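You operate a simulated robot arm through the tools that you are given. There is no shell and no other tool. Be economical: measure what you need, move in short steps, check, and stop when the job is done.

You are at the controls of a simulated robot arm. One attempt, no reset.

## Task
Set the green-striped driver to reverse and clutch 3, the orange-striped one to clutch 1, and pack both.
Fine: stand them in the red tray. Set down upright: driver with the green stripe, driver with the orange stripe.
Where things are to end (x, y in the base frame): driver with the green stripe within 0.06 m of [0.71, 0.45]; driver with the orange stripe within 0.06 m of [0.64, 0.38].
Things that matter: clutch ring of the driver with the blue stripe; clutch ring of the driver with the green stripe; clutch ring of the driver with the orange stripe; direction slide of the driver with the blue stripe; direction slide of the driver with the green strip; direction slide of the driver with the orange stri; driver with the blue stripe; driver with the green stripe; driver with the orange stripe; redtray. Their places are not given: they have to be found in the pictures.

Only the result counts: the job must be done as asked and must still hold three seconds after the hand-in. Knocking over, shifting, dropping, spilling or breaking anything else fails it.

## Robot
A 7-joint arm with a two-finger parallel gripper, fixed in place. Base frame: the origin is at the foot of the arm, x ahead of it, y to its left, z up; the work surface is at about z = 0.76. Lengths are in m, angles in rad, forces in N, time in s.
With the tool pointing down near the work surface it reaches from about 0.34 to 0.78 m from the base axis. Its first joint turns from -2.897 to 2.897 rad. Payload 3.91 kg.
The TCP is the grasp point between the finger pads, 0.03 m short of the fingertips. In the tool frame z runs along the fingers and y along their closing line. Largest opening 0.11 m; finger width 0.02, thickness 0.01; the body of the gripper, 0.048 by 0.112 m, starts 0.055 m behind the TCP.
Orientation is told as [roll, pitch, yaw] about the base's x, y, z axes, in that order, counted from this pose: with the fingers straight down and closing along the base's y, the tool's x points along the base's -x, its y along +y and its z along -z.

## Interface
- The arm moves only by the tool move_arm. Its argument "steps" is one flat list of numbers, 7 for each row, row after row: the shift along the tool's x, y, z in units of 300 mm (1.0 is 300 mm), then the turn, a rotation vector about the tool's x, y, z in units of 60 degrees (1.0 is 60 degrees), then the closure in counts, from 0 (fully open) to 255 (shut). In form: [dx, dy, dz, wx, wy, wz, claw, dx, dy, dz, wx, wy, wz, claw, ...]. A call has 1 to 20 rows; each row is the pose to reach, as a shift and turn from the pose commanded when the call began, along the tool's axes at that moment. A call with a number of a shift or a turn outside -1 to 1 is refused whole. A row lasts 0.2 s, in which the tool goes at most 0.05 m and 0.15 rad; a call with a longer step from one row to the next is refused whole, and so is a gripper value outside its range. Where a pose cannot be reached the arm comes as near as it can. A force on the tool above 40 N (or 10 N above the force at the start of the call, whichever is more), or a blocked arm, ends the call early, and 0.2 s more pass. The fingers move at their own pace (about 0.153 m/s each) and stop on an object; they squeeze with about 38 N. The grip force told is the motor's: it shows also when the fingers shut on nothing. Time passes only in rows, and 0.2 s behind the last, so rows that repeat a pose let the fingers close. It gives the time, the measured TCP pose, the force on the tool (base axes), the opening and the grip force at its end, in the units of the frame above (readings bear some noise), with the torque about the TCP (base axes, N m) and any sound that the robot's microphone picked up.
- Cameras (640 x 400 px; columns grow to the right, rows downward): "scene" is fixed at [0.22, 0.4993, 1.4301]; the picture's right is [-0.61, -0.79, 0.00], its down [-0.57, 0.45, -0.69] and it looks along [0.54, -0.42, -0.73] (base axes); focal length 295 px, centre (320, 200). "wrist" rides on the gripper at [0.077, 0.007, -0.114] in the tool frame; the picture's right is [-0.09, 1.00, 0.00], its down [-0.80, -0.07, -0.59] and it looks along [-0.59, -0.05, 0.80] (tool axes); focal length 270 px, centre (320, 200).
- snapshot(camera): a new picture of that camera. It takes no simulated time.
- slide_trunk(by): slides the trunk up (or, below 0, down) by that many m; the arm rides with it, the base frame stays. It gives what a move gives, with no picture.
- point_at(camera, pixels): there is no depth. For up to 12 entries [column, row, z] of the newest picture of that camera ("zoom" is the newest enlarged one), the place [x, y] in the base frame at which the ray of that pixel passes the height z, good to about 0.003 m. It takes no simulated time.
- enlarge(camera, box): a new picture of the part [left, top, right, bottom] of that camera's present view, enlarged. It takes no simulated time.
- job_done(): hands the job in; it is judged then, once.

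Keep the steps short. Do not move on a guess: measure, check each grasp and each placing, and mend mistakes. In all there are 80 turns and 54 pictures (those below and enlarged ones count). Leave the gripper open and the arm clear of the work at the hand-in unless told otherwise, and finish with a single line.

The tools are called after "Request:" as a command line: name --argument value ..., lists and objects as JSON in quotes. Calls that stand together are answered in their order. move_arm: Moves the arm, as the interface text tells. Its arguments: {"type":"object","properties":{"steps":{"type":"array","items":{"type":"number"}}},"required":["steps"]} The other tools are called the same way: slide_trunk (by) slides the trunk up or down; snapshot (camera) takes a picture; point_at (camera, pixels) gives the place at which the rays of pixels pass given heights; enlarge (camera, box) takes an enlarged picture of a part of a camera's view; job_done () hands the job in.

At the start:

```text
clock: 0.0
tool_pos: [0.4912, 0.1712, 1.1768]
tool_rot: [-0.002, 0.0, 0.001]
contact_force: [0.4, 0.4, -0.4]
wrist_torque: [0.02, -0.03, 0.01]
opening: 0.11
finger_force: 0.0
trunk travel left (down, up): [-0.55, 0.06]
```

scene: 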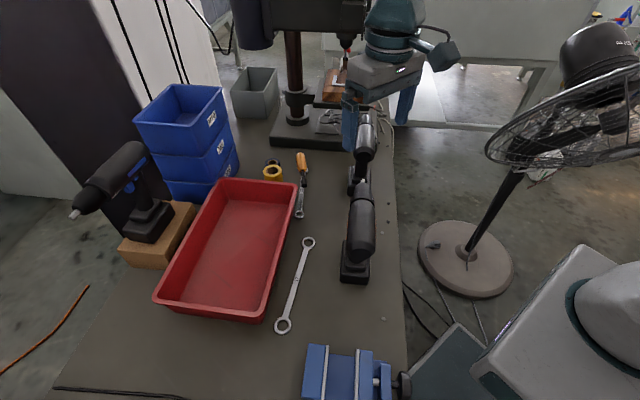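
wrist: 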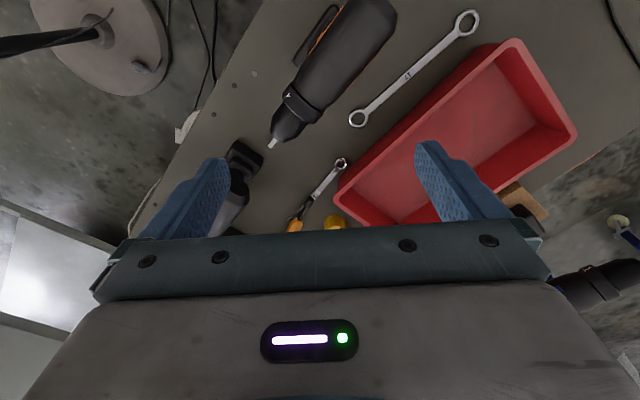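

I see two black drivers standing near columns 350-370 in the scene picture, and a blue-striped one on a wooden block on the left. I'll enlarge the two drivers.

Request:
enlarge --camera "scene" --box '[300, 90, 428, 290]'

Request:
enlarge --camera "wrist" --box '[140, 0, 460, 240]'

Request:
enlarge --camera "scene" --box '[60, 120, 220, 280]'

```text
2.00 times, centred on (364, 190) of scene
```

zoom: 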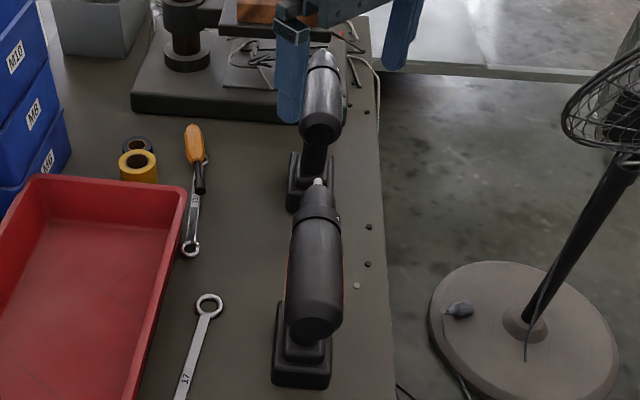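

```text
1.67 times, centred on (300, 120) of wrist
```

zoom: 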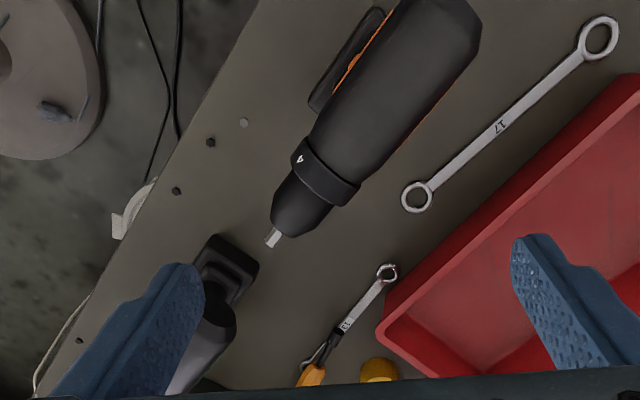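

```text
2.50 times, centred on (140, 200) of scene
```

zoom: 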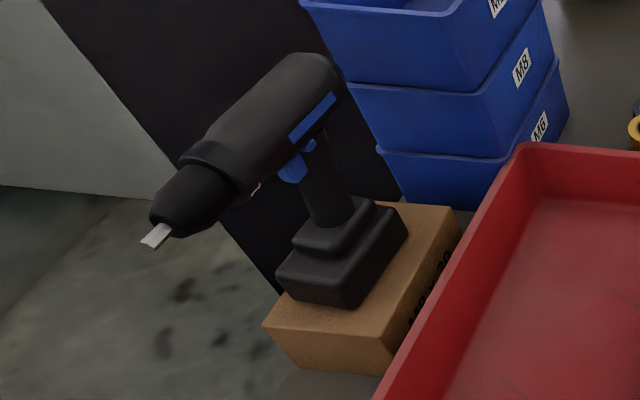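

The near one has orange stripes; its ring seems to show "4". Next I measure places: orange's base, body and bit tip, the far one's base, body and bit, and the tray corners.

Request:
point_at --camera "scene" --pixels '[[342, 283, 0.76], [368, 283, 0.76], [344, 241, 0.79], [361, 250, 0.95], [360, 180, 0.95], [347, 194, 0.76], [362, 115, 0.95], [154, 297, 0.8], [264, 320, 0.8], [297, 183, 0.8], [219, 178, 0.8], [230, 250, 0.77]]'

Request:
point_at --camera "wrist" --pixels '[[272, 146, 0.95], [382, 15, 0.95], [305, 104, 0.95], [230, 155, 0.8], [258, 152, 0.8], [314, 62, 0.8]]'

Request:
enlarge --camera "scene" --box '[320, 160, 400, 290]'

```text
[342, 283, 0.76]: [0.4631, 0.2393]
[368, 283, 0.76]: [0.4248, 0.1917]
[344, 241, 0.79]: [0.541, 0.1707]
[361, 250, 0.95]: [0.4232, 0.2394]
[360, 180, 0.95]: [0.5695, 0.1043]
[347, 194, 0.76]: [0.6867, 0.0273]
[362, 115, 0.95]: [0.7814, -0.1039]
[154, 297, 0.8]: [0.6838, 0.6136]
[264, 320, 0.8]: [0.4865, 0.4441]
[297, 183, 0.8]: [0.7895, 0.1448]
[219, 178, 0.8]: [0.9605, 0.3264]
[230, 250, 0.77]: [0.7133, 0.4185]
```

```text
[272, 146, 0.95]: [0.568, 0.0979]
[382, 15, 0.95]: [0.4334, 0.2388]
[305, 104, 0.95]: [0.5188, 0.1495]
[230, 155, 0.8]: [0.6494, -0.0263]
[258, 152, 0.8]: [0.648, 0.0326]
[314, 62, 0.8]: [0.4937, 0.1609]
```

```text
3.08 times, centred on (360, 225) of scene
```

zoom: 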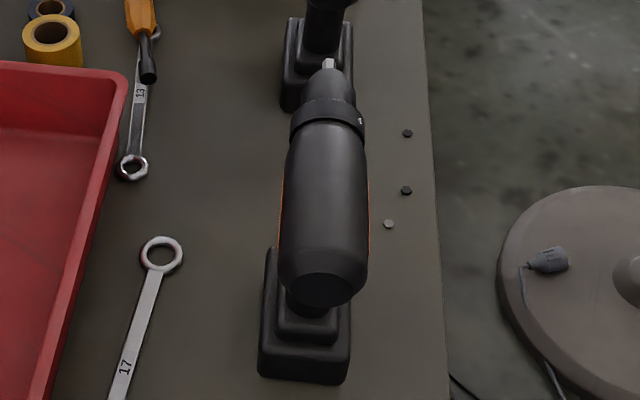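

The axis of the orange driver points along about (0.7,-0.7) at z≈0.95, and both cameras agree. I'll turn the tool -45° in yaw and come down above its ring (about 0.52, 0.15), TCP z≈1.08, to look closely.

Request:
move_arm --steps '[-0.015, -0.012, 0.054, 0, 0, 0.125, 0, -0.03, -0.023, 0.108, 0, 0, 0.25, 0, -0.046, -0.035, 0.162, 0, 0, 0.375, 0, -0.062, -0.047, 0.215, 0, 0, 0.5, 0, -0.078, -0.058, 0.27, 0, 0, 0.625, 0, -0.093, -0.07, 0.323, 0, 0, 0.75, 0]'

Request:
snapshot --camera "wrist"

Request:
enlarge --camera "scene" --box '[300, 60, 428, 200]'

```text
clock: 1.4
tool_pos: [0.5195, 0.1504, 1.0783]
tool_rot: [0.0, -0.002, -0.786]
contact_force: [-0.6, 0.8, 0.2]
wrist_torque: [0.04, 0.02, -0.02]
opening: 0.1099
finger_force: 0.0
trunk travel left (down, up): [-0.55, 0.06]
```

```text
47 pictures are left
```

wrist: 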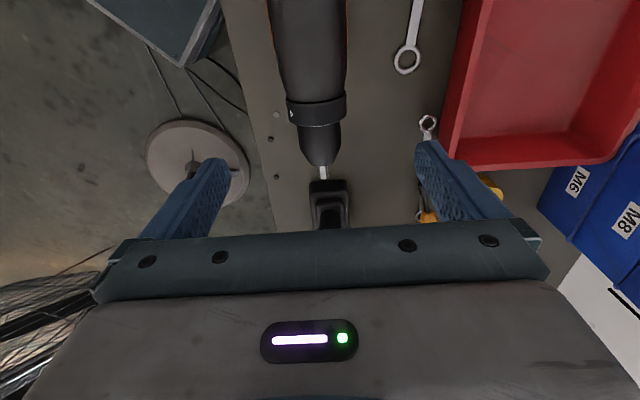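

```text
2.86 times, centred on (364, 130) of scene
```

zoom: 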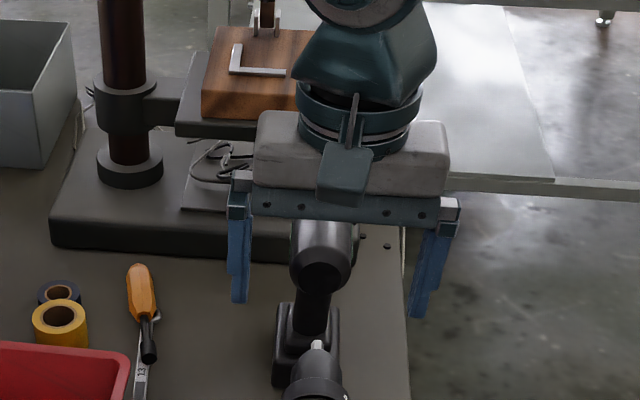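

The nose shows in the wrist view with the ring at (316,108). I'll measure the ring and bit, and enlarge to read the mark.

Request:
point_at --camera "wrist" --pixels '[[323, 172, 0.945], [288, 112, 0.945], [346, 105, 0.945], [317, 120, 0.97], [315, 100, 0.97], [345, 60, 0.945], [279, 60, 0.945], [330, 205, 0.8]]'

Request:
enlarge --camera "wrist" --box '[268, 70, 364, 130]'

```text
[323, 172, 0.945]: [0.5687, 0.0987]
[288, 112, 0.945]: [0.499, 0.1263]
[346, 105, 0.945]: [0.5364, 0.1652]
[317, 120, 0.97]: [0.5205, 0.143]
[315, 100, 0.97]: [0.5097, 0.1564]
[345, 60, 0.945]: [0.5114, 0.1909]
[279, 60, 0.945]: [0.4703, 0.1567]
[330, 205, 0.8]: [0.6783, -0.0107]
```

```text
6.67 times, centred on (316, 100) of wrist
```

zoom: 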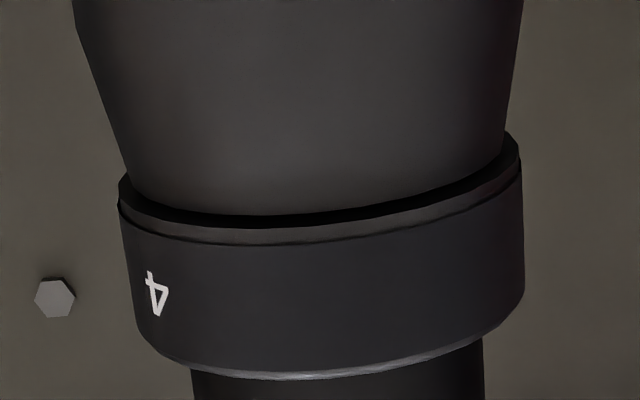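

The ring is about 0.054 m across, centred about (0.517,0.147), and shows a "4" on the driver's right upper side. I need the index mark, so I'll swing the camera 59° around the driver axis to its right side, at 0.13 m.

Request:
move_arm --steps '[0, -0.0633, 0.0046, -0.14, 0, 0, 0, 0, -0.1252, 0.0185, -0.28, 0, 0, 0, 0, -0.1845, 0.0412, -0.42, 0, 0, 0, 0, -0.2398, 0.0724, -0.56, 0, 0, 0, 0, -0.2899, 0.1112, -0.7, 0, 0, 0, 0, -0.3339, 0.1571, -0.84, 0, 0, 0, 0, -0.3707, 0.2088, -0.98, 0, 0, 0]'

Request:
snapshot --camera "wrist"

```text
clock: 3.0
tool_pos: [0.4601, 0.066, 1.0181]
tool_rot: [1.029, 0.001, -0.787]
contact_force: [0.5, -0.2, 0.2]
wrist_torque: [0.01, 0.0, 0.03]
opening: 0.1103
finger_force: 0.1
out of reach, approached as far as the arm can: row 7
trunk travel left (down, up): [-0.55, 0.06]
```

```text
44 pictures are left
```

wrist: 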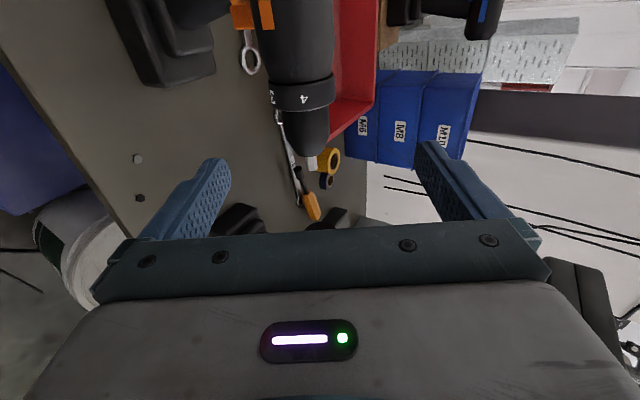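

Request:
enlarge --camera "wrist" --box '[200, 0, 376, 110]'

Request:
enlarge --camera "scene" --box '[80, 130, 160, 180]'

```text
3.64 times, centred on (288, 55) of wrist
```

zoom: 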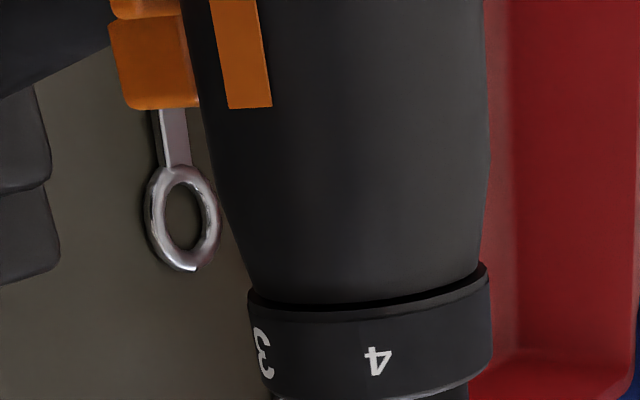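

```text
8.00 times, centred on (120, 155) of scene
```

zoom: 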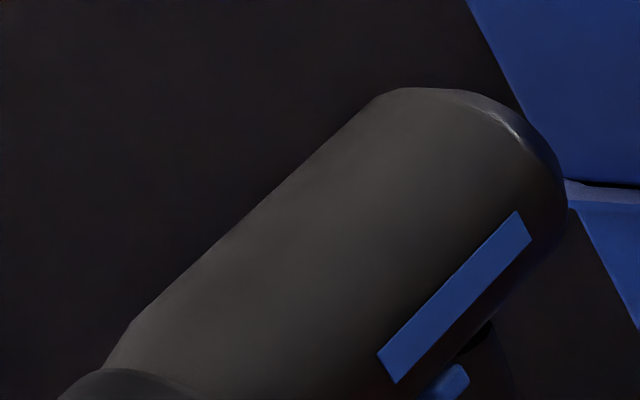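

"4" sits about 57° to the right of the top and "3" about 60° further down. The index mark isn't visible here. I'll swing back over the top, then to the left side, and back the camera 0.03 m to the rear to see more of the body.

Request:
move_arm --steps '[0.015, 0.0633, 0.0046, 0.14, 0, 0, 0, 0.03, 0.1252, 0.0185, 0.28, 0, 0, 0, 0.045, 0.1845, 0.0412, 0.42, 0, 0, 0, 0.06, 0.2398, 0.0724, 0.56, 0, 0, 0, 0.075, 0.2899, 0.1112, 0.7, 0, 0, 0, 0.09, 0.3339, 0.1571, 0.84, 0, 0, 0, 0.1, 0.3707, 0.2088, 0.98, 0, 0, 0]'

Request:
move_arm --steps '[0, 0.0633, 0.0046, 0.14, 0, 0, 0, 0, 0.1252, 0.0185, 0.28, 0, 0, 0, 0, 0.1845, 0.0412, 0.42, 0, 0, 0, 0, 0.2398, 0.0724, 0.56, 0, 0, 0, 0, 0.2899, 0.1112, 0.7, 0, 0, 0, 0, 0.3339, 0.1571, 0.84, 0, 0, 0]'

Request:
snapshot --camera "wrist"

```text
clock: 4.6
tool_pos: [0.5185, 0.1676, 1.0813]
tool_rot: [-0.005, -0.002, -0.787]
contact_force: [-0.5, -0.7, 0.2]
wrist_torque: [0.01, 0.0, 0.05]
opening: 0.1101
finger_force: 0.1
trunk travel left (down, up): [-0.55, 0.06]
```

```text
clock: 6.0
tool_pos: [0.5792, 0.2281, 1.0467]
tool_rot: [-0.735, 0.002, -0.786]
contact_force: [-0.6, 0.1, 0.7]
wrist_torque: [0.01, 0.0, 0.0]
opening: 0.1099
finger_force: 0.0
out of reach, approached as far as the arm can: row 6
trunk travel left (down, up): [-0.55, 0.06]
```

```text
41 pictures are left
```

wrist: 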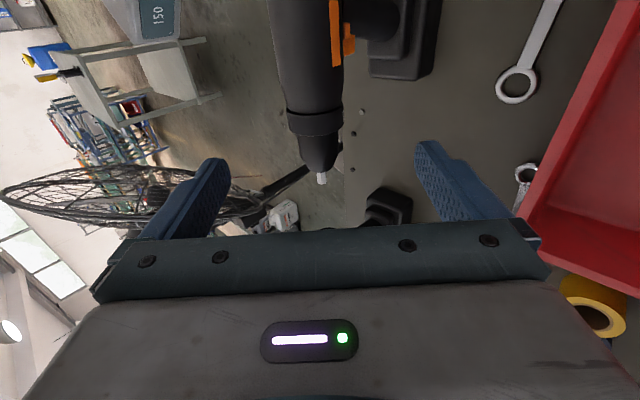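

Request:
enlarge --camera "wrist" --box '[240, 10, 432, 130]'

```text
3.33 times, centred on (336, 70) of wrist
```

zoom: 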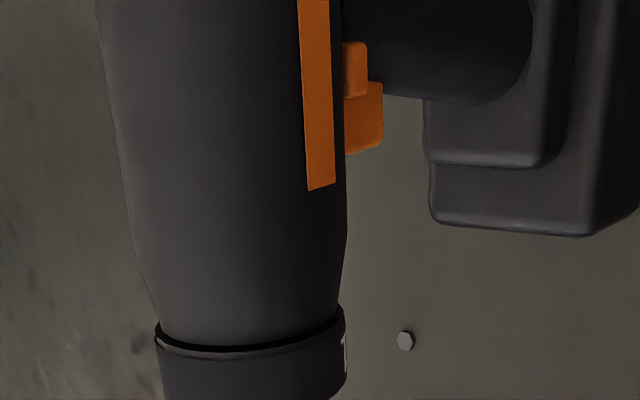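

On the left side I see a "1" at the lower edge of the ring (zoom 343,355), and the small slide tab above the trigger (zoom 355,68). No index yet; I check the blue one's ring mark at scene (114,195), and the area for comparison.

Request:
enlarge --camera "scene" --box '[66, 160, 146, 220]'

```text
6.67 times, centred on (106, 190) of scene
```

zoom: 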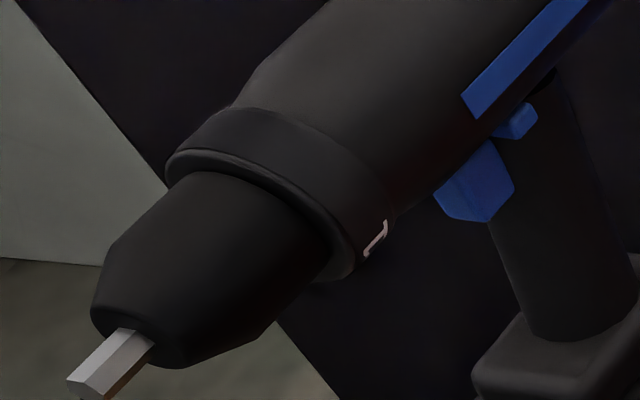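

The digits run 1–4 about 60° apart, with 2 hidden at the bottom, so the index may be underneath. To look from low on the right side I need a lower shoulder. First I roll back upright and rise about 0.22 m, then slide the trunk down 0.2 m.

Request:
move_arm --steps '[0.0095, -0.122, -0.0545, -0.117, 0, 0, 0, 0.019, -0.244, -0.109, -0.234, 0, 0, 0, 0.0285, -0.366, -0.1635, -0.351, 0, 0, 0, 0.038, -0.488, -0.218, -0.468, 0, 0, 0, 0.0475, -0.61, -0.2725, -0.585, 0, 0, 0, 0.057, -0.733, -0.327, -0.702, 0, 0, 0]'

Request:
slide_trunk --by -0.2

```text
clock: 7.4
tool_pos: [0.4986, 0.1697, 1.2671]
tool_rot: [0.006, 0.001, -0.785]
contact_force: [-0.9, -0.3, -0.2]
wrist_torque: [0.02, -0.05, 0.03]
opening: 0.1102
finger_force: 0.0
trunk travel left (down, up): [-0.55, 0.06]
```

```text
clock: 9.6
tool_pos: [0.4978, 0.1703, 1.0665]
tool_rot: [0.002, -0.001, -0.786]
contact_force: [-0.6, 0.6, -0.4]
wrist_torque: [0.01, 0.0, 0.01]
opening: 0.1102
finger_force: 0.1
trunk travel left (down, up): [-0.35, 0.26]
```

Same place with the shoulder lower. Now I swing to the right side by 59° around the axis at 0.12 m, then another 45°.

Request:
move_arm --steps '[0, -0.0584, 0.0043, -0.14, 0, 0, 0, 0, -0.1156, 0.0171, -0.28, 0, 0, 0, 0, -0.1703, 0.038, -0.42, 0, 0, 0, 0, -0.2213, 0.0668, -0.56, 0, 0, 0, 0, -0.2676, 0.1027, -0.7, 0, 0, 0, 0, -0.3082, 0.145, -0.84, 0, 0, 0, 0, -0.3422, 0.1928, -0.98, 0, 0, 0]'

Request:
move_arm --steps '[0, -0.0584, 0.0043, -0.14, 0, 0, 0, 0, -0.1156, 0.0171, -0.28, 0, 0, 0, 0, -0.1703, 0.038, -0.42, 0, 0, 0, 0, -0.2213, 0.0668, -0.56, 0, 0, 0, 0, -0.2676, 0.1027, -0.7, 0, 0, 0]'

Request:
snapshot --camera "wrist"

```text
clock: 11.2
tool_pos: [0.4258, 0.0964, 1.0091]
tool_rot: [1.027, 0.0, -0.786]
contact_force: [-0.3, 0.2, 0.2]
wrist_torque: [-0.06, -0.01, -0.01]
opening: 0.1099
finger_force: 0.1
trunk travel left (down, up): [-0.35, 0.26]
```

```text
clock: 12.4
tool_pos: [0.4754, 0.0688, 0.9176]
tool_rot: [1.763, -0.001, -0.785]
contact_force: [-0.4, -0.2, 0.4]
wrist_torque: [-0.03, 0.03, -0.01]
opening: 0.1103
finger_force: 0.1
out of reach, approached as far as the arm can: row 2, 3, 4, 5
trunk travel left (down, up): [-0.35, 0.26]
```

```text
38 pictures are left
```

wrist: 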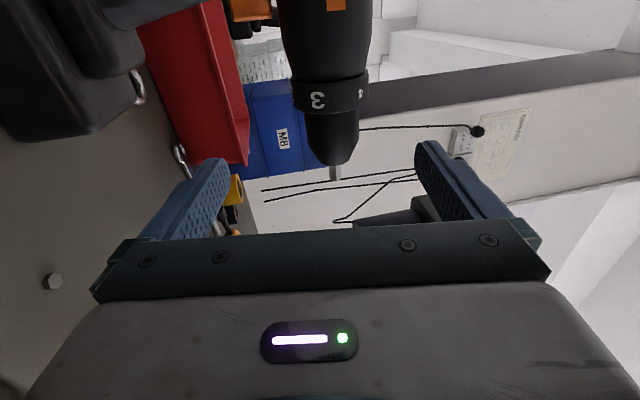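

Request:
enlarge --camera "wrist" --box '[250, 0, 410, 120]'

```text
3.33 times, centred on (330, 60) of wrist
```

zoom: 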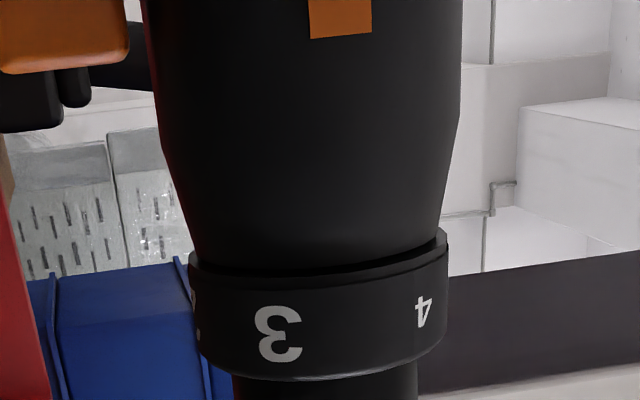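

"3" faces me here and a piece of "2" shows at the bottom edge (zoom 196,310); the body is plain on this side. I'll go 0.07 m lower, 0.03 m back and 0.03 m away to see the underside.

Request:
move_arm --steps '[0.05, -0.05, -0.1, 0, 0, 0, 0, 0.1, -0.15, -0.13, 0, 0, 0, 0, 0.1, -0.25, -0.13, 0, 0, 0, 0]'

Request:
enlarge --camera "wrist" --box '[250, 0, 442, 130]'

```text
clock: 13.2
tool_pos: [0.4524, 0.0691, 0.8313]
tool_rot: [1.767, -0.005, -0.787]
contact_force: [4.4, -3.3, 11.9]
wrist_torque: [-0.31, -0.1, 0.1]
opening: 0.1042
finger_force: 0.1
out of reach, approached as far as the arm can: row 1, 2, 3
trunk travel left (down, up): [-0.35, 0.26]
```

```text
3.08 times, centred on (346, 65) of wrist
```

zoom: 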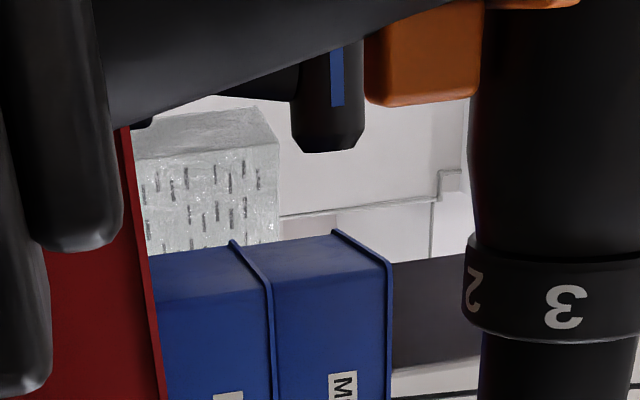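

The lower finger is touching the table (12 N), so I back off up and away at once. The underside shows "2" near the bottom and still no index. I go up and roll back toward upright.

Request:
move_arm --steps '[0, 0.12, -0.05, 0, 0, 0, 0, 0, 0.26, -0.1, 0, 0, 0, 0, 0, 0.4, -0.15, 0.14, 0, 0, 0, 0, 0.5, -0.2, 0.28, 0, 0, 0, 0, 0.6, -0.2, 0.42, 0, 0, 0, 0, 0.7, -0.2, 0.56, 0, 0, 0, 0, 0.8, -0.2, 0.7, 0, 0, 0, 0, 0.9, -0.2, 0.84, 0, 0, 0, 0, 1.0, -0.2, 0.98, 0, 0, 0]'

Request:
snapshot --camera "scene"

```text
clock: 15.2
tool_pos: [0.3673, -0.011, 1.1142]
tool_rot: [0.733, 0.0, -0.786]
contact_force: [0.5, 0.0, -0.2]
wrist_torque: [-0.01, 0.01, -0.05]
opening: 0.1102
finger_force: 0.0
out of reach, approached as far as the arm can: row 1, 2, 3, 4, 5
trunk travel left (down, up): [-0.35, 0.26]
```

```text
35 pictures are left
```

scene: 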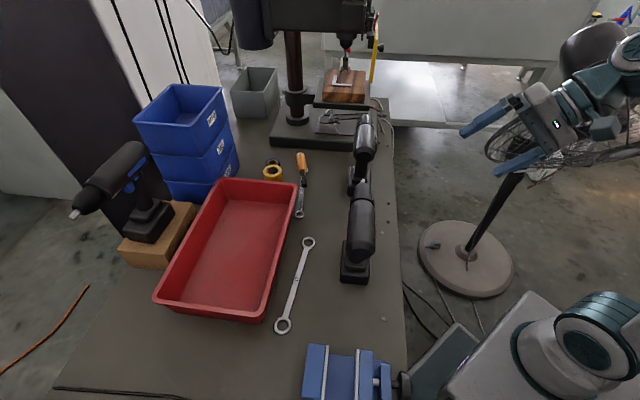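

Nothing moved. Now I measure the green driver in the scene: bit tip, tail and base.

Request:
enlarge --camera "scene" --box '[320, 95, 400, 205]'

Request:
point_at --camera "scene" --pixels '[[365, 116, 0.945], [365, 160, 0.945], [360, 181, 0.945], [361, 250, 0.945], [348, 196, 0.76], [355, 177, 0.79]]'

```text
3.64 times, centred on (360, 150) of scene
```

zoom: 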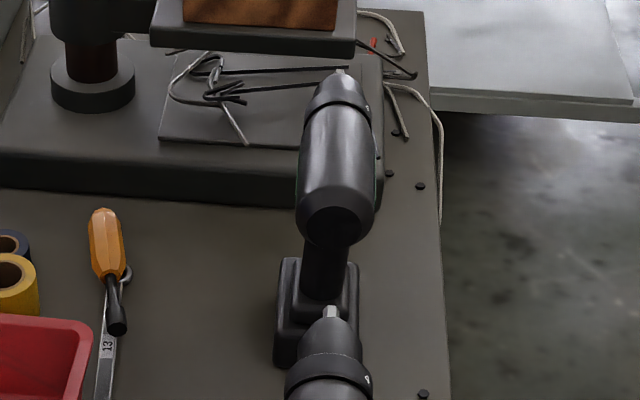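

```text
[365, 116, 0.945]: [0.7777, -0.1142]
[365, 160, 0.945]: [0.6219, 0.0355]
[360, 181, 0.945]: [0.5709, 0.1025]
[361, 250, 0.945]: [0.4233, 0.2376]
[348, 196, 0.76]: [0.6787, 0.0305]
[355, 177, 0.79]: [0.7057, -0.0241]
```

Green: tip about (0.778,-0.114), tail (0.622,0.036), so its ring is near (0.728,-0.064). I move above and slightly behind that ring, upright, at TCP z≈1.07, and look.

Request:
move_arm --steps '[-0.1096, 0.0563, 0.0731, 0.0875, 0, 0, 0, -0.2192, 0.1126, 0.1462, 0.175, 0, 0, 0, -0.3288, 0.1689, 0.2193, 0.2625, 0, 0, 0, -0.4384, 0.2252, 0.2924, 0.35, 0, 0, 0, -0.548, 0.2815, 0.3655, 0.4375, 0, 0, 0, -0.6576, 0.3378, 0.4386, 0.525, 0, 0, 0, -0.7672, 0.3941, 0.5117, 0.6125, 0, 0, 0, -0.877, 0.45, 0.585, 0.7, 0, 0, 0]'

Request:
snapshot --camera "wrist"

```text
clock: 17.0
tool_pos: [0.6887, -0.0429, 1.0747]
tool_rot: [0.026, -0.001, -0.787]
contact_force: [-2.1, 0.6, 1.0]
wrist_torque: [0.0, -0.12, 0.02]
opening: 0.1099
finger_force: 0.1
out of reach, approached as far as the arm can: row 8
trunk travel left (down, up): [-0.35, 0.26]
```

```text
33 pictures are left
```

wrist: 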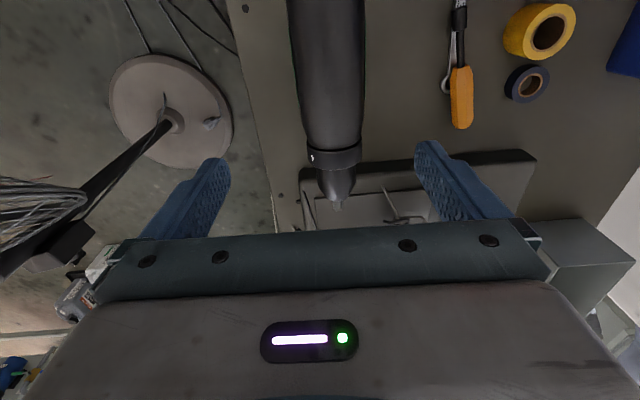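

The lower shoulder limits reach here (the trunk must go up for green). The ring is in view at (333,157); I enlarge and measure it.

Request:
enlarge --camera "wrist" --box '[285, 120, 381, 180]'

Request:
point_at --camera "wrist" --pixels '[[338, 207, 0.945], [307, 158, 0.945], [361, 152, 0.945], [332, 152, 0.97], [334, 168, 0.97], [297, 70, 0.945], [364, 70, 0.945]]'

```text
6.67 times, centred on (333, 150) of wrist
```

zoom: 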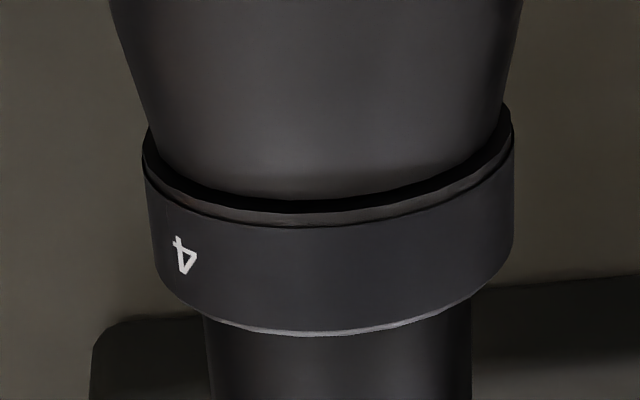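

```text
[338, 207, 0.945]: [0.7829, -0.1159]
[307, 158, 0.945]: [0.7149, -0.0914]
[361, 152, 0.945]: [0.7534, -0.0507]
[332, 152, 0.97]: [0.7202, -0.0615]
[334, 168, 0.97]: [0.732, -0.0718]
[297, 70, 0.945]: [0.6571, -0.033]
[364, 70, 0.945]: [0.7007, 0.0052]
```

Green's ring reads the same way (4 on the upper right), so both start at the same setting, which is probably 2 if the index is at the bottom. Clicks and end stops will tell. I now go to a standoff 0.13 m from the orange ring, tilted 30° to the right, around ring centre (0.5165,0.1475,0.944).

Request:
move_arm --steps '[0.1425, -0.0288, 0.01, -0.08, 0, 0, 0, 0.285, -0.0577, 0.02, -0.16, 0, 0, 0, 0.4275, -0.0865, 0.03, -0.24, 0, 0, 0, 0.57, -0.1153, 0.04, -0.32, 0, 0, 0, 0.7125, -0.144, 0.05, -0.4, 0, 0, 0, 0.855, -0.173, 0.06, -0.475, 0, 0, 0]'

Request:
snapshot --camera "wrist"

```text
clock: 18.4
tool_pos: [0.4724, 0.1018, 1.0532]
tool_rot: [0.5, -0.001, -0.785]
contact_force: [1.1, -0.3, 0.0]
wrist_torque: [-0.01, 0.02, 0.0]
opening: 0.1096
finger_force: 0.1
trunk travel left (down, up): [-0.35, 0.26]
```

```text
31 pictures are left
```

wrist: 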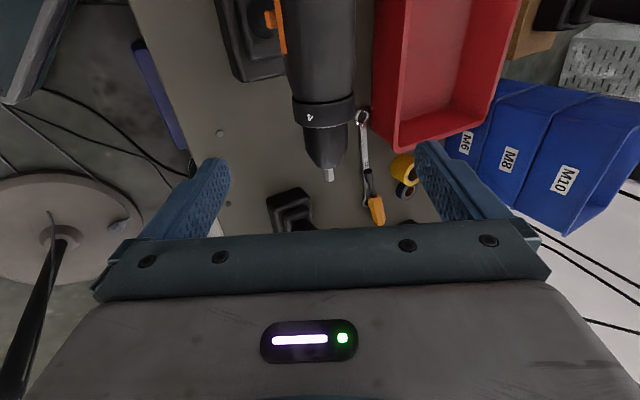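

Pose is as planned; remaining travel to the ring is 0.126 m along the tool with 0.004 m sideways. I approach, then close.

Request:
move_arm --steps '[0.004, 0.012, 0.11, 0, 0, 0, 0, 0.004, 0.012, 0.22, 0, 0, 0, 0, 0.004, 0.012, 0.33, 0, 0, 0, 0, 0.004, 0.012, 0.42, 0, 0, 0, 0, 0.004, 0.012, 0.42, 0, 0, 0, 0]'

Request:
snapshot --camera "wrist"

```text
clock: 19.6
tool_pos: [0.518, 0.148, 0.944]
tool_rot: [0.499, 0.0, -0.785]
contact_force: [0.0, -0.5, 0.1]
wrist_torque: [-0.01, -0.03, 0.02]
opening: 0.11
finger_force: 0.0
trunk travel left (down, up): [-0.35, 0.26]
```

```text
30 pictures are left
```

wrist: 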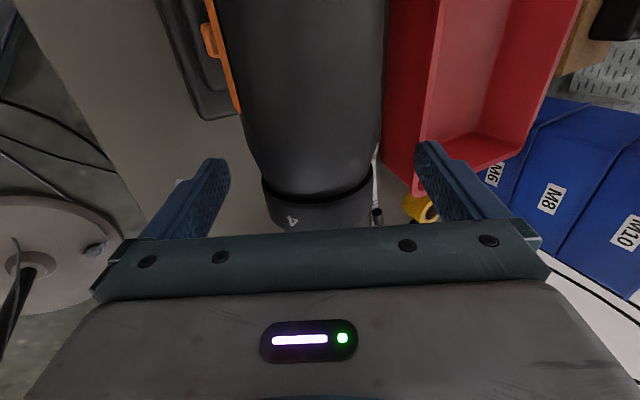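

The ring's side edges are at (263,193) and (371,183), centred on the TCP's pixel (320,190). Close on the ring.

Request:
move_arm --steps '[0, 0, 0, 0, 0, 0, 255, 0, 0, 0, 0, 0, 0, 255, 0, 0, 0, 0, 0, 0, 255]'

```text
clock: 20.4
tool_pos: [0.5181, 0.1473, 0.9435]
tool_rot: [0.499, -0.001, -0.786]
contact_force: [-1.1, -1.5, -0.1]
wrist_torque: [-0.01, 0.01, 0.01]
opening: 0.0526
finger_force: 38.1
trunk travel left (down, up): [-0.35, 0.26]
```

Gripped at 0.0526 m with little force. Now I turn 60° counter-clockwise (seen from behind), which brings "1" to the bottom, in 6° rows.

Request:
move_arm --steps '[0, 0, 0, 0.1, 0, 0, 255, 0, 0, 0, 0.2, 0, 0, 255, 0, 0, 0, 0.3, 0, 0, 255, 0, 0, 0, 0.4, 0, 0, 255, 0, 0, 0, 0.5, 0, 0, 255]'

```text
clock: 21.6
tool_pos: [0.5166, 0.1473, 0.9441]
tool_rot: [-0.025, 0.001, -0.784]
contact_force: [1.0, 0.7, 0.3]
wrist_torque: [-0.17, -0.22, -0.02]
opening: 0.0525
finger_force: 38.5
trunk travel left (down, up): [-0.35, 0.26]
```

No click yet at 30°, small torque. I continue another 36°.

Request:
move_arm --steps '[0, 0, 0, 0.1, 0, 0, 255, 0, 0, 0, 0.2, 0, 0, 255, 0, 0, 0, 0.3, 0, 0, 255, 0, 0, 0, 0.4, 0, 0, 255, 0, 0, 0, 0.5, 0, 0, 255]'

Request:
enlarge --camera "wrist" --box '[200, 100, 440, 250]'

Request:
enlarge --camera "scene" --box '[280, 130, 440, 290]'

```text
clock: 22.8
tool_pos: [0.5187, 0.1462, 0.945]
tool_rot: [-0.55, 0.001, -0.782]
contact_force: [1.1, 0.2, -0.1]
wrist_torque: [0.27, -0.52, -0.03]
opening: 0.053
finger_force: 37.9
trunk travel left (down, up): [-0.35, 0.26]
```

```text
2.67 times, centred on (320, 175) of wrist
```

zoom: 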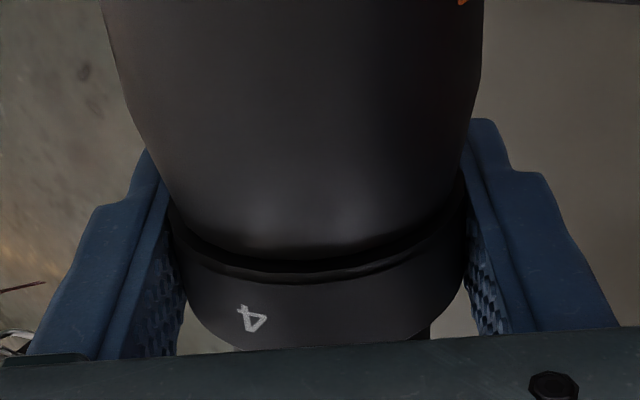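

```text
2.50 times, centred on (360, 210) of scene
```

zoom: 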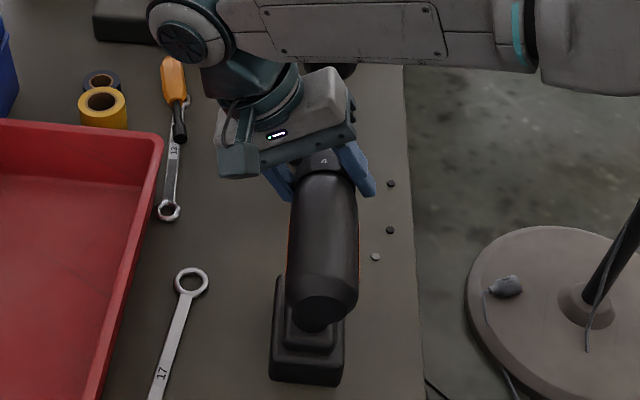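

"4" has travelled to near the top with the fingers, no click reported, resisting torque about 0.55 N·m. I open to see where the ring settles.

Request:
move_arm --steps '[0, 0, 0, 0, 0, 0, 120, 0, 0, 0, 0, 0, 0, 0, 0, 0, 0, 0, 0, 0, 0]'

Request:
enlarge --camera "wrist" --box '[200, 100, 440, 250]'

```text
clock: 23.6
tool_pos: [0.518, 0.1463, 0.9436]
tool_rot: [-0.548, -0.001, -0.784]
contact_force: [-0.3, 0.6, 0.3]
wrist_torque: [-0.02, 0.01, 0.0]
opening: 0.11
finger_force: 0.0
trunk travel left (down, up): [-0.35, 0.26]
```

```text
2.67 times, centred on (320, 175) of wrist
```

zoom: 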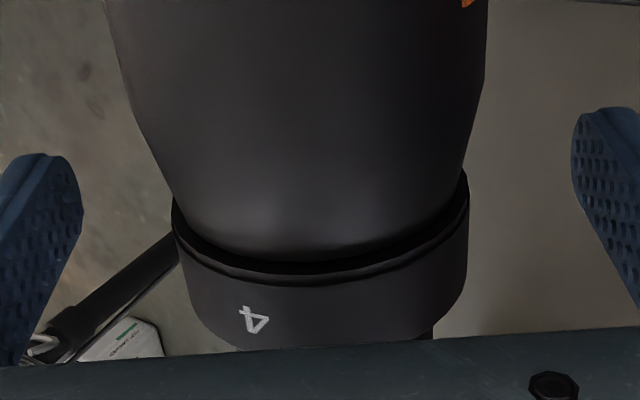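

The ring stays with "4" at the top and so "1" at the bottom. To tell whether this is an end stop, I re-grip 30° back and try turning further the same way a little, watching the torque.

Request:
move_arm --steps '[0, 0, 0, -0.14, 0, 0, 0, 0, 0, 0, -0.28, 0, 0, 0, 0, 0, 0, -0.42, 0, 0, 0, 0, 0, 0, -0.5, 0, 0, 0, 0, 0, 0, -0.5, 0, 0, 255, 0, 0, 0, -0.5, 0, 0, 255, 0, 0, 0, -0.5, 0, 0, 255]'

Request:
move_arm --steps '[0, 0, 0, 0.07, 0, 0, 255, 0, 0, 0, 0.14, 0, 0, 255]'

```text
clock: 25.2
tool_pos: [0.5171, 0.1476, 0.9452]
tool_rot: [-0.021, 0.001, -0.783]
contact_force: [2.4, 1.4, 2.3]
wrist_torque: [0.05, -0.01, 0.03]
opening: 0.053
finger_force: 37.7
trunk travel left (down, up): [-0.35, 0.26]
```

```text
clock: 25.8
tool_pos: [0.5184, 0.1472, 0.9448]
tool_rot: [-0.17, -0.002, -0.786]
contact_force: [1.6, 1.5, 0.5]
wrist_torque: [0.56, -0.71, -0.1]
opening: 0.0528
finger_force: 38.2
trunk travel left (down, up): [-0.35, 0.26]
```

8° further gives 0.9 N·m: either a stop or a stiff detent. For comparison I turn to 8° on the other side of rest.

Request:
move_arm --steps '[0, 0, 0, -0.07, 0, 0, 255, 0, 0, 0, -0.14, 0, 0, 255, 0, 0, 0, -0.21, 0, 0, 255, 0, 0, 0, -0.28, 0, 0, 255]'

```text
clock: 26.8
tool_pos: [0.519, 0.146, 0.9444]
tool_rot: [0.121, -0.001, -0.786]
contact_force: [-0.8, -1.6, 0.3]
wrist_torque: [-0.37, -0.33, -0.11]
opening: 0.0527
finger_force: 38.3
trunk travel left (down, up): [-0.35, 0.26]
```

The other side is free (0.03 N·m), so that was the end stop: this end is setting 1, with 1 at the bottom, increasing clockwise, and both started at 2. I turn back by the same 8° plus a touch, then open and check.

Request:
move_arm --steps '[0, 0, 0, 0.05, 0, 0, 255, 0, 0, 0, 0.1, 0, 0, 255, 0, 0, 0, 0.15, 0, 0, 255, 0, 0, 0, 0.15, 0, 0, 255]'

Request:
move_arm --steps '[0, 0, 0, 0, 0, 0, 120, 0, 0, 0, 0, 0, 0, 0, 0, 0, 0, 0, 0, 0, 0]'

Request:
enlarge --camera "wrist" --box '[200, 100, 440, 250]'

```text
clock: 27.8
tool_pos: [0.5183, 0.1473, 0.9445]
tool_rot: [-0.035, 0.0, -0.784]
contact_force: [0.2, -1.0, -0.6]
wrist_torque: [-0.24, -0.18, 0.09]
opening: 0.0527
finger_force: 37.7
trunk travel left (down, up): [-0.35, 0.26]
```

```text
clock: 28.6
tool_pos: [0.5179, 0.1461, 0.9441]
tool_rot: [-0.035, 0.0, -0.782]
contact_force: [-0.5, 0.0, -0.5]
wrist_torque: [0.01, 0.0, 0.0]
opening: 0.11
finger_force: 0.1
trunk travel left (down, up): [-0.35, 0.26]
```

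```text
2.67 times, centred on (320, 175) of wrist
```

zoom: 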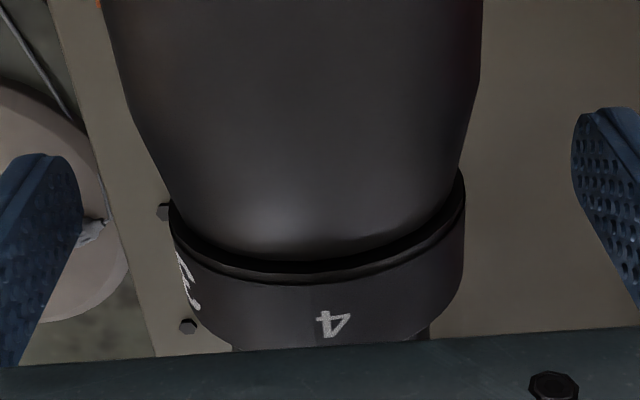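

Ring 4 is on top, 3 on the right: orange is at 1. Next, orange goes to the tray first, so green can later be worked at orange's old, easy spot. I retreat up 0.12 m, go back 0.058 m along the body over the handle, then raise the trunk 0.2 m for reach.

Request:
move_arm --steps '[0, 0, -0.13, 0, 0, 0, 0, 0, 0, -0.27, -0.032, 0, 0, 0, 0.1, 0, -0.4, -0.032, 0, 0, 0, 0.19, 0, -0.4, -0.032, 0, 0, 0]'

Request:
slide_trunk --by 0.2

Request:
enlarge --camera "wrist" --box '[220, 60, 460, 210]'

```text
clock: 29.6
tool_pos: [0.4803, 0.1916, 1.0651]
tool_rot: [-0.001, 0.002, -0.783]
contact_force: [-0.6, 0.0, 0.1]
wrist_torque: [0.01, -0.03, -0.02]
opening: 0.1099
finger_force: 0.0
trunk travel left (down, up): [-0.35, 0.26]
```

```text
clock: 31.7
tool_pos: [0.4804, 0.1912, 1.2648]
tool_rot: [0.0, 0.001, -0.786]
contact_force: [-0.6, 1.0, -0.2]
wrist_torque: [0.01, -0.02, -0.01]
opening: 0.1099
finger_force: 0.1
trunk travel left (down, up): [-0.55, 0.06]
```

```text
2.67 times, centred on (340, 135) of wrist
```

zoom: 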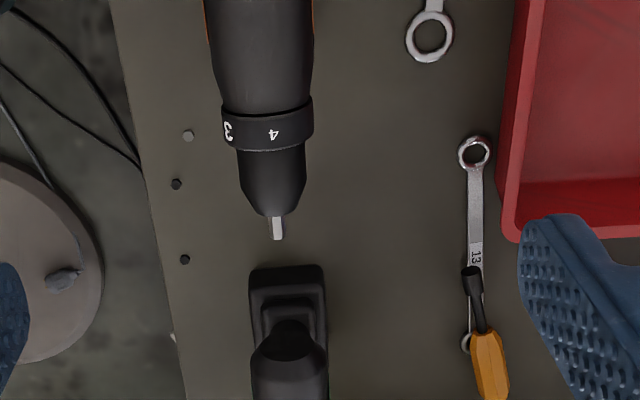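

The driver stands as before. TCP sits about 0.005 m left of its axis; I correct that and go down around the body over the handle.

Request:
move_arm --steps '[0, -0.017, 0.15, 0, 0, 0, 0, 0, -0.017, 0.3, 0, 0, 0, 0, 0, -0.017, 0.45, 0, 0, 0, 0, 0, -0.017, 0.6, 0, 0, 0, 0, 0, -0.017, 0.75, 0, 0, 0, 0, 0, -0.017, 0.9, 0, 0, 0, 0, 0, -0.017, 1.0, 0, 0, 0, 0]'

Request:
move_arm --steps '[0, 0, 0.06, 0, 0, 0, 0, 0, 0, 0.06, 0, 0, 0, 255, 0, 0, 0.06, 0, 0, 0, 255, 0, 0, 0.06, 0, 0, 0, 255]'

Request:
snapshot --camera "wrist"

```text
clock: 33.3
tool_pos: [0.4794, 0.1877, 0.9627]
tool_rot: [0.0, 0.0, -0.784]
contact_force: [0.0, 1.5, -0.3]
wrist_torque: [0.0, 0.0, -0.04]
opening: 0.11
finger_force: 0.1
trunk travel left (down, up): [-0.55, 0.06]
```

```text
clock: 34.3
tool_pos: [0.4775, 0.1875, 0.9448]
tool_rot: [-0.002, 0.0, -0.785]
contact_force: [-2.5, -0.6, -0.1]
wrist_torque: [-0.14, -0.1, -0.01]
opening: 0.0572
finger_force: 37.8
trunk travel left (down, up): [-0.55, 0.06]
```

```text
24 pictures are left
```

wrist: 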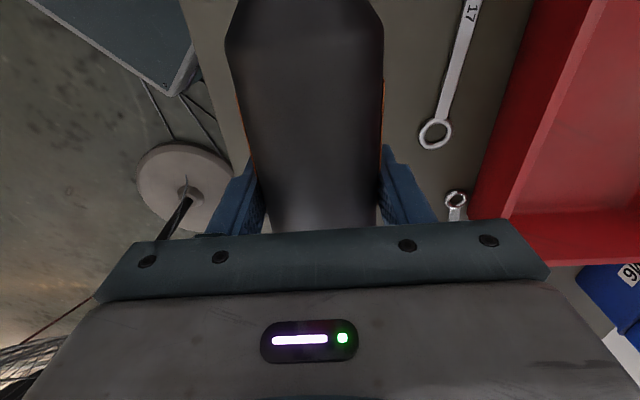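

Firm grip on the body at 0.0572 m. Lift 0.06 m and read force/torque.

Request:
move_arm --steps '[0, 0, -0.1, 0, 0, 0, 255, 0, 0, -0.2, 0, 0, 0, 255]'

Request:
enlarge --camera "scene" --box '[240, 90, 480, 310]'

```text
clock: 34.9
tool_pos: [0.4771, 0.1894, 1.0054]
tool_rot: [-0.004, 0.0, -0.785]
contact_force: [-0.7, -0.6, -11.6]
wrist_torque: [-0.01, 0.0, 0.01]
opening: 0.0573
finger_force: 38.1
trunk travel left (down, up): [-0.55, 0.06]
```

```text
1.82 times, centred on (360, 200) of scene
```

zoom: 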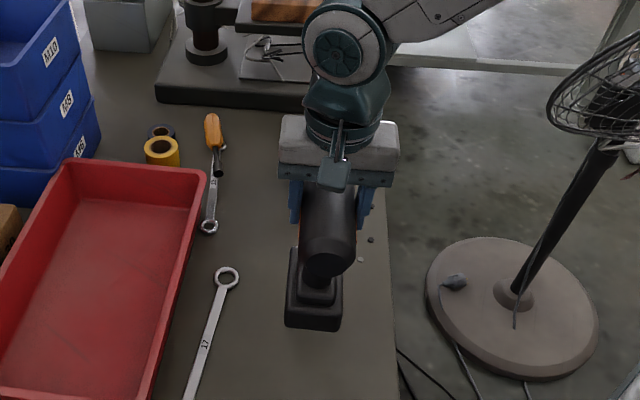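

Weight 11.6 N, balanced, hanging straight. I lift 0.08 m more, then carry it over the tray to (0.646, 0.386).

Request:
move_arm --steps '[0, 0, -0.14, 0, 0, 0, 255, 0, 0, -0.27, 0, 0, 0, 255, 0.01, 0.12, -0.27, 0, 0, 0, 255, 0.02, 0.25, -0.27, 0, 0, 0, 255, 0.03, 0.38, -0.27, 0, 0, 0, 255, 0.04, 0.51, -0.27, 0, 0, 0, 255, 0.05, 0.64, -0.27, 0, 0, 0, 255, 0.06, 0.76, -0.27, 0, 0, 0, 255, 0.066, 0.863, -0.27, 0, 0, 0, 255]'

Request:
snapshot --camera "scene"

```text
clock: 36.9
tool_pos: [0.6465, 0.3873, 1.0833]
tool_rot: [-0.008, 0.001, -0.785]
contact_force: [0.9, 0.4, -11.7]
wrist_torque: [0.0, 0.02, 0.0]
opening: 0.0572
finger_force: 38.0
trunk travel left (down, up): [-0.55, 0.06]
```

```text
22 pictures are left
```

scene: 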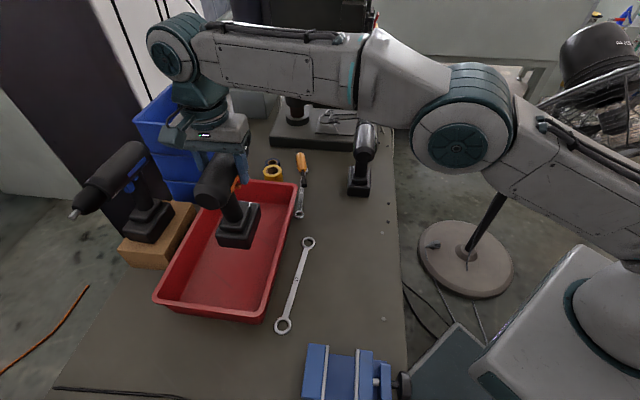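

It hangs over the tray with its base inside the outline. I lower to TCP z≈0.96.

Request:
move_arm --steps '[0, 0, 0.1, 0, 0, 0, 255, 0, 0, 0.2, 0, 0, 0, 255, 0, 0, 0.3, 0, 0, 0, 255, 0, 0, 0.36, 0, 0, 0, 255, 0, 0, 0.4, 0, 0, 0, 255]'

Request:
enlarge --camera "scene" --box '[130, 120, 330, 330]'

```text
clock: 38.1
tool_pos: [0.646, 0.3845, 0.9646]
tool_rot: [-0.004, 0.0, -0.786]
contact_force: [-0.8, 0.9, -11.7]
wrist_torque: [-0.03, 0.04, 0.0]
opening: 0.0572
finger_force: 38.3
trunk travel left (down, up): [-0.55, 0.06]
```

```text
1.90 times, centred on (230, 225) of scene
```

zoom: 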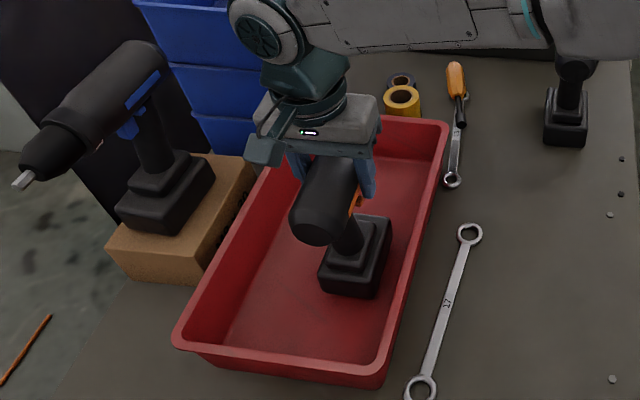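

Base is clear of the near wall. I lower in 3 mm rows until the weight comes off.

Request:
move_arm --steps '[0, 0, 0.01, 0, 0, 0, 255, 0, 0, 0.02, 0, 0, 0, 255, 0, 0, 0.03, 0, 0, 0, 255, 0, 0, 0.04, 0, 0, 0, 255]'

```text
clock: 39.1
tool_pos: [0.6456, 0.3845, 0.9538]
tool_rot: [-0.004, 0.001, -0.785]
contact_force: [0.1, -0.7, -12.1]
wrist_torque: [0.01, 0.02, -0.02]
opening: 0.0575
finger_force: 37.7
trunk travel left (down, up): [-0.55, 0.06]
```

Request:
move_arm --steps '[0, 0, 0.008, 0, 0, 0, 255, 0, 0, 0.013, 0, 0, 0, 255, 0, 0, 0.018, 0, 0, 0, 255]'

```text
clock: 39.9
tool_pos: [0.6459, 0.3843, 0.9542]
tool_rot: [0.005, -0.001, -0.786]
contact_force: [2.4, 1.9, 13.5]
wrist_torque: [0.11, 0.37, 0.05]
opening: 0.0574
finger_force: 38.2
trunk travel left (down, up): [-0.55, 0.06]
```

Contact made (weight off, +13.5 N). I ease 2 mm up, then open and retreat straight up.

Request:
move_arm --steps '[0, 0, -0.007, 0, 0, 0, 255, 0, 0, -0.007, 0, 0, 0, 60, 0, 0, -0.007, 0, 0, 0, 30, 0, 0, -0.1, 0, 0, 0, 30, 0, 0, -0.23, 0, 0, 0, 0, 0, 0, -0.36, 0, 0, 0, 0, 0, 0, -0.5, 0, 0, 0, 0]'

Request:
enlarge --camera "scene" --box '[130, 100, 390, 330]'

```text
clock: 41.5
tool_pos: [0.6461, 0.3835, 1.1012]
tool_rot: [-0.003, 0.001, -0.786]
contact_force: [-0.4, -0.5, -0.8]
wrist_torque: [0.04, -0.01, 0.01]
opening: 0.1099
finger_force: 0.0
trunk travel left (down, up): [-0.55, 0.06]
```

```text
1.74 times, centred on (260, 215) of scene
```

zoom: 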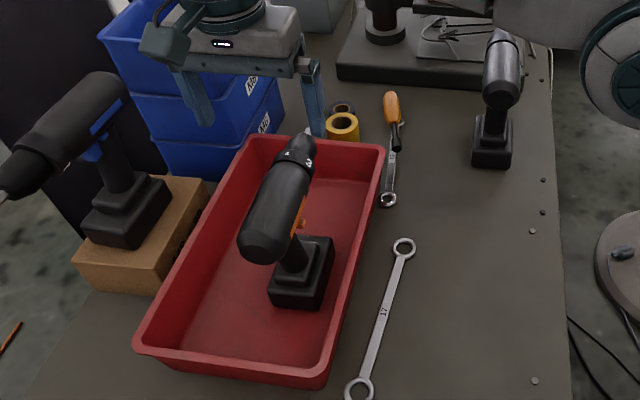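

Orange stands upright in the tray with 4 on top. Now I move over the green driver's body at about (0.690,-0.025), staying at z≈1.1.

Request:
move_arm --steps '[-0.107, -0.086, 0, 0, 0, 0, 0, -0.213, -0.172, 0, 0, 0, 0, 0, -0.32, -0.258, 0, 0, 0, 0, 0, -0.426, -0.344, 0, 0, 0, 0, 0, -0.533, -0.43, 0, 0, 0, 0, 0]'

Request:
move_arm --steps '[-0.107, -0.086, 0, 0, 0, 0, 0, -0.213, -0.172, 0, 0, 0, 0, 0, -0.32, -0.258, 0, 0, 0, 0, 0, -0.426, -0.344, 0, 0, 0, 0, 0, -0.533, -0.43, 0, 0, 0, 0, 0]'

Request:
snapshot --camera "wrist"

```text
clock: 42.7
tool_pos: [0.6677, 0.1795, 1.1017]
tool_rot: [-0.001, 0.001, -0.785]
contact_force: [-0.1, -0.6, 0.7]
wrist_torque: [0.02, -0.01, 0.04]
opening: 0.1102
finger_force: 0.1
trunk travel left (down, up): [-0.55, 0.06]
```

```text
clock: 43.9
tool_pos: [0.6909, -0.0254, 1.0997]
tool_rot: [0.0, 0.0, -0.785]
contact_force: [0.2, 0.4, 1.0]
wrist_torque: [-0.01, -0.01, -0.01]
opening: 0.1101
finger_force: 0.0
trunk travel left (down, up): [-0.55, 0.06]
```

```text
19 pictures are left
```

wrist: 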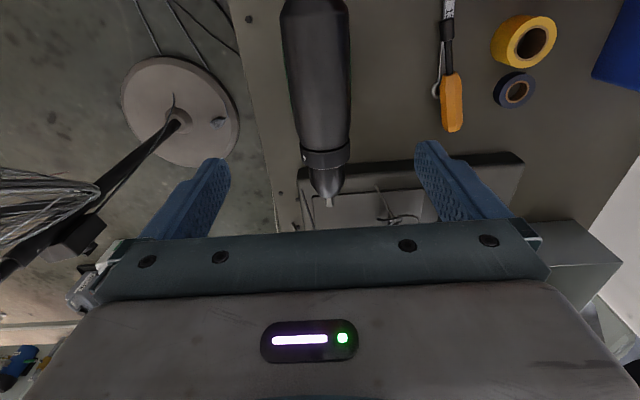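

Request:
point_at --camera "wrist" --pixels '[[329, 203, 0.945], [300, 157, 0.945], [349, 150, 0.945], [282, 40, 0.945], [349, 40, 0.945], [288, 90, 0.945], [350, 90, 0.945]]'

```text
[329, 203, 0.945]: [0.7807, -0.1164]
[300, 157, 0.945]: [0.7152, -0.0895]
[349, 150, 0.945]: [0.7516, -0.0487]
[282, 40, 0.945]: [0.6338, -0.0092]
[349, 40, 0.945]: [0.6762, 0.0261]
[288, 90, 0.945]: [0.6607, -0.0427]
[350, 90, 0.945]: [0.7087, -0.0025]
```

Body axis lies 0.002 m right of the TCP. I go down 0.155 m around the body and close.

Request:
move_arm --steps '[0, -0.006, 0.13, 0, 0, 0, 0, 0, -0.006, 0.26, 0, 0, 0, 0, 0, -0.006, 0.39, 0, 0, 0, 0, 0, -0.006, 0.516, 0, 0, 0, 0, 0, -0.006, 0.516, 0, 0, 0, 255, 0, -0.006, 0.516, 0, 0, 0, 255, 0, -0.006, 0.516, 0, 0, 0, 255]'

Request:
move_arm --steps '[0, 0, -0.1, 0, 0, 0, 255, 0, 0, -0.2, 0, 0, 0, 255]'

```text
clock: 45.5
tool_pos: [0.69, -0.0253, 0.9453]
tool_rot: [-0.001, 0.0, -0.785]
contact_force: [3.4, 1.3, -0.3]
wrist_torque: [-0.07, -0.3, 0.07]
opening: 0.0575
finger_force: 38.0
trunk travel left (down, up): [-0.55, 0.06]
```

```text
clock: 46.1
tool_pos: [0.6894, -0.0253, 1.0041]
tool_rot: [-0.004, 0.002, -0.784]
contact_force: [-0.6, 0.0, -12.8]
wrist_torque: [0.02, 0.06, -0.04]
opening: 0.0573
finger_force: 37.9
trunk travel left (down, up): [-0.55, 0.06]
```

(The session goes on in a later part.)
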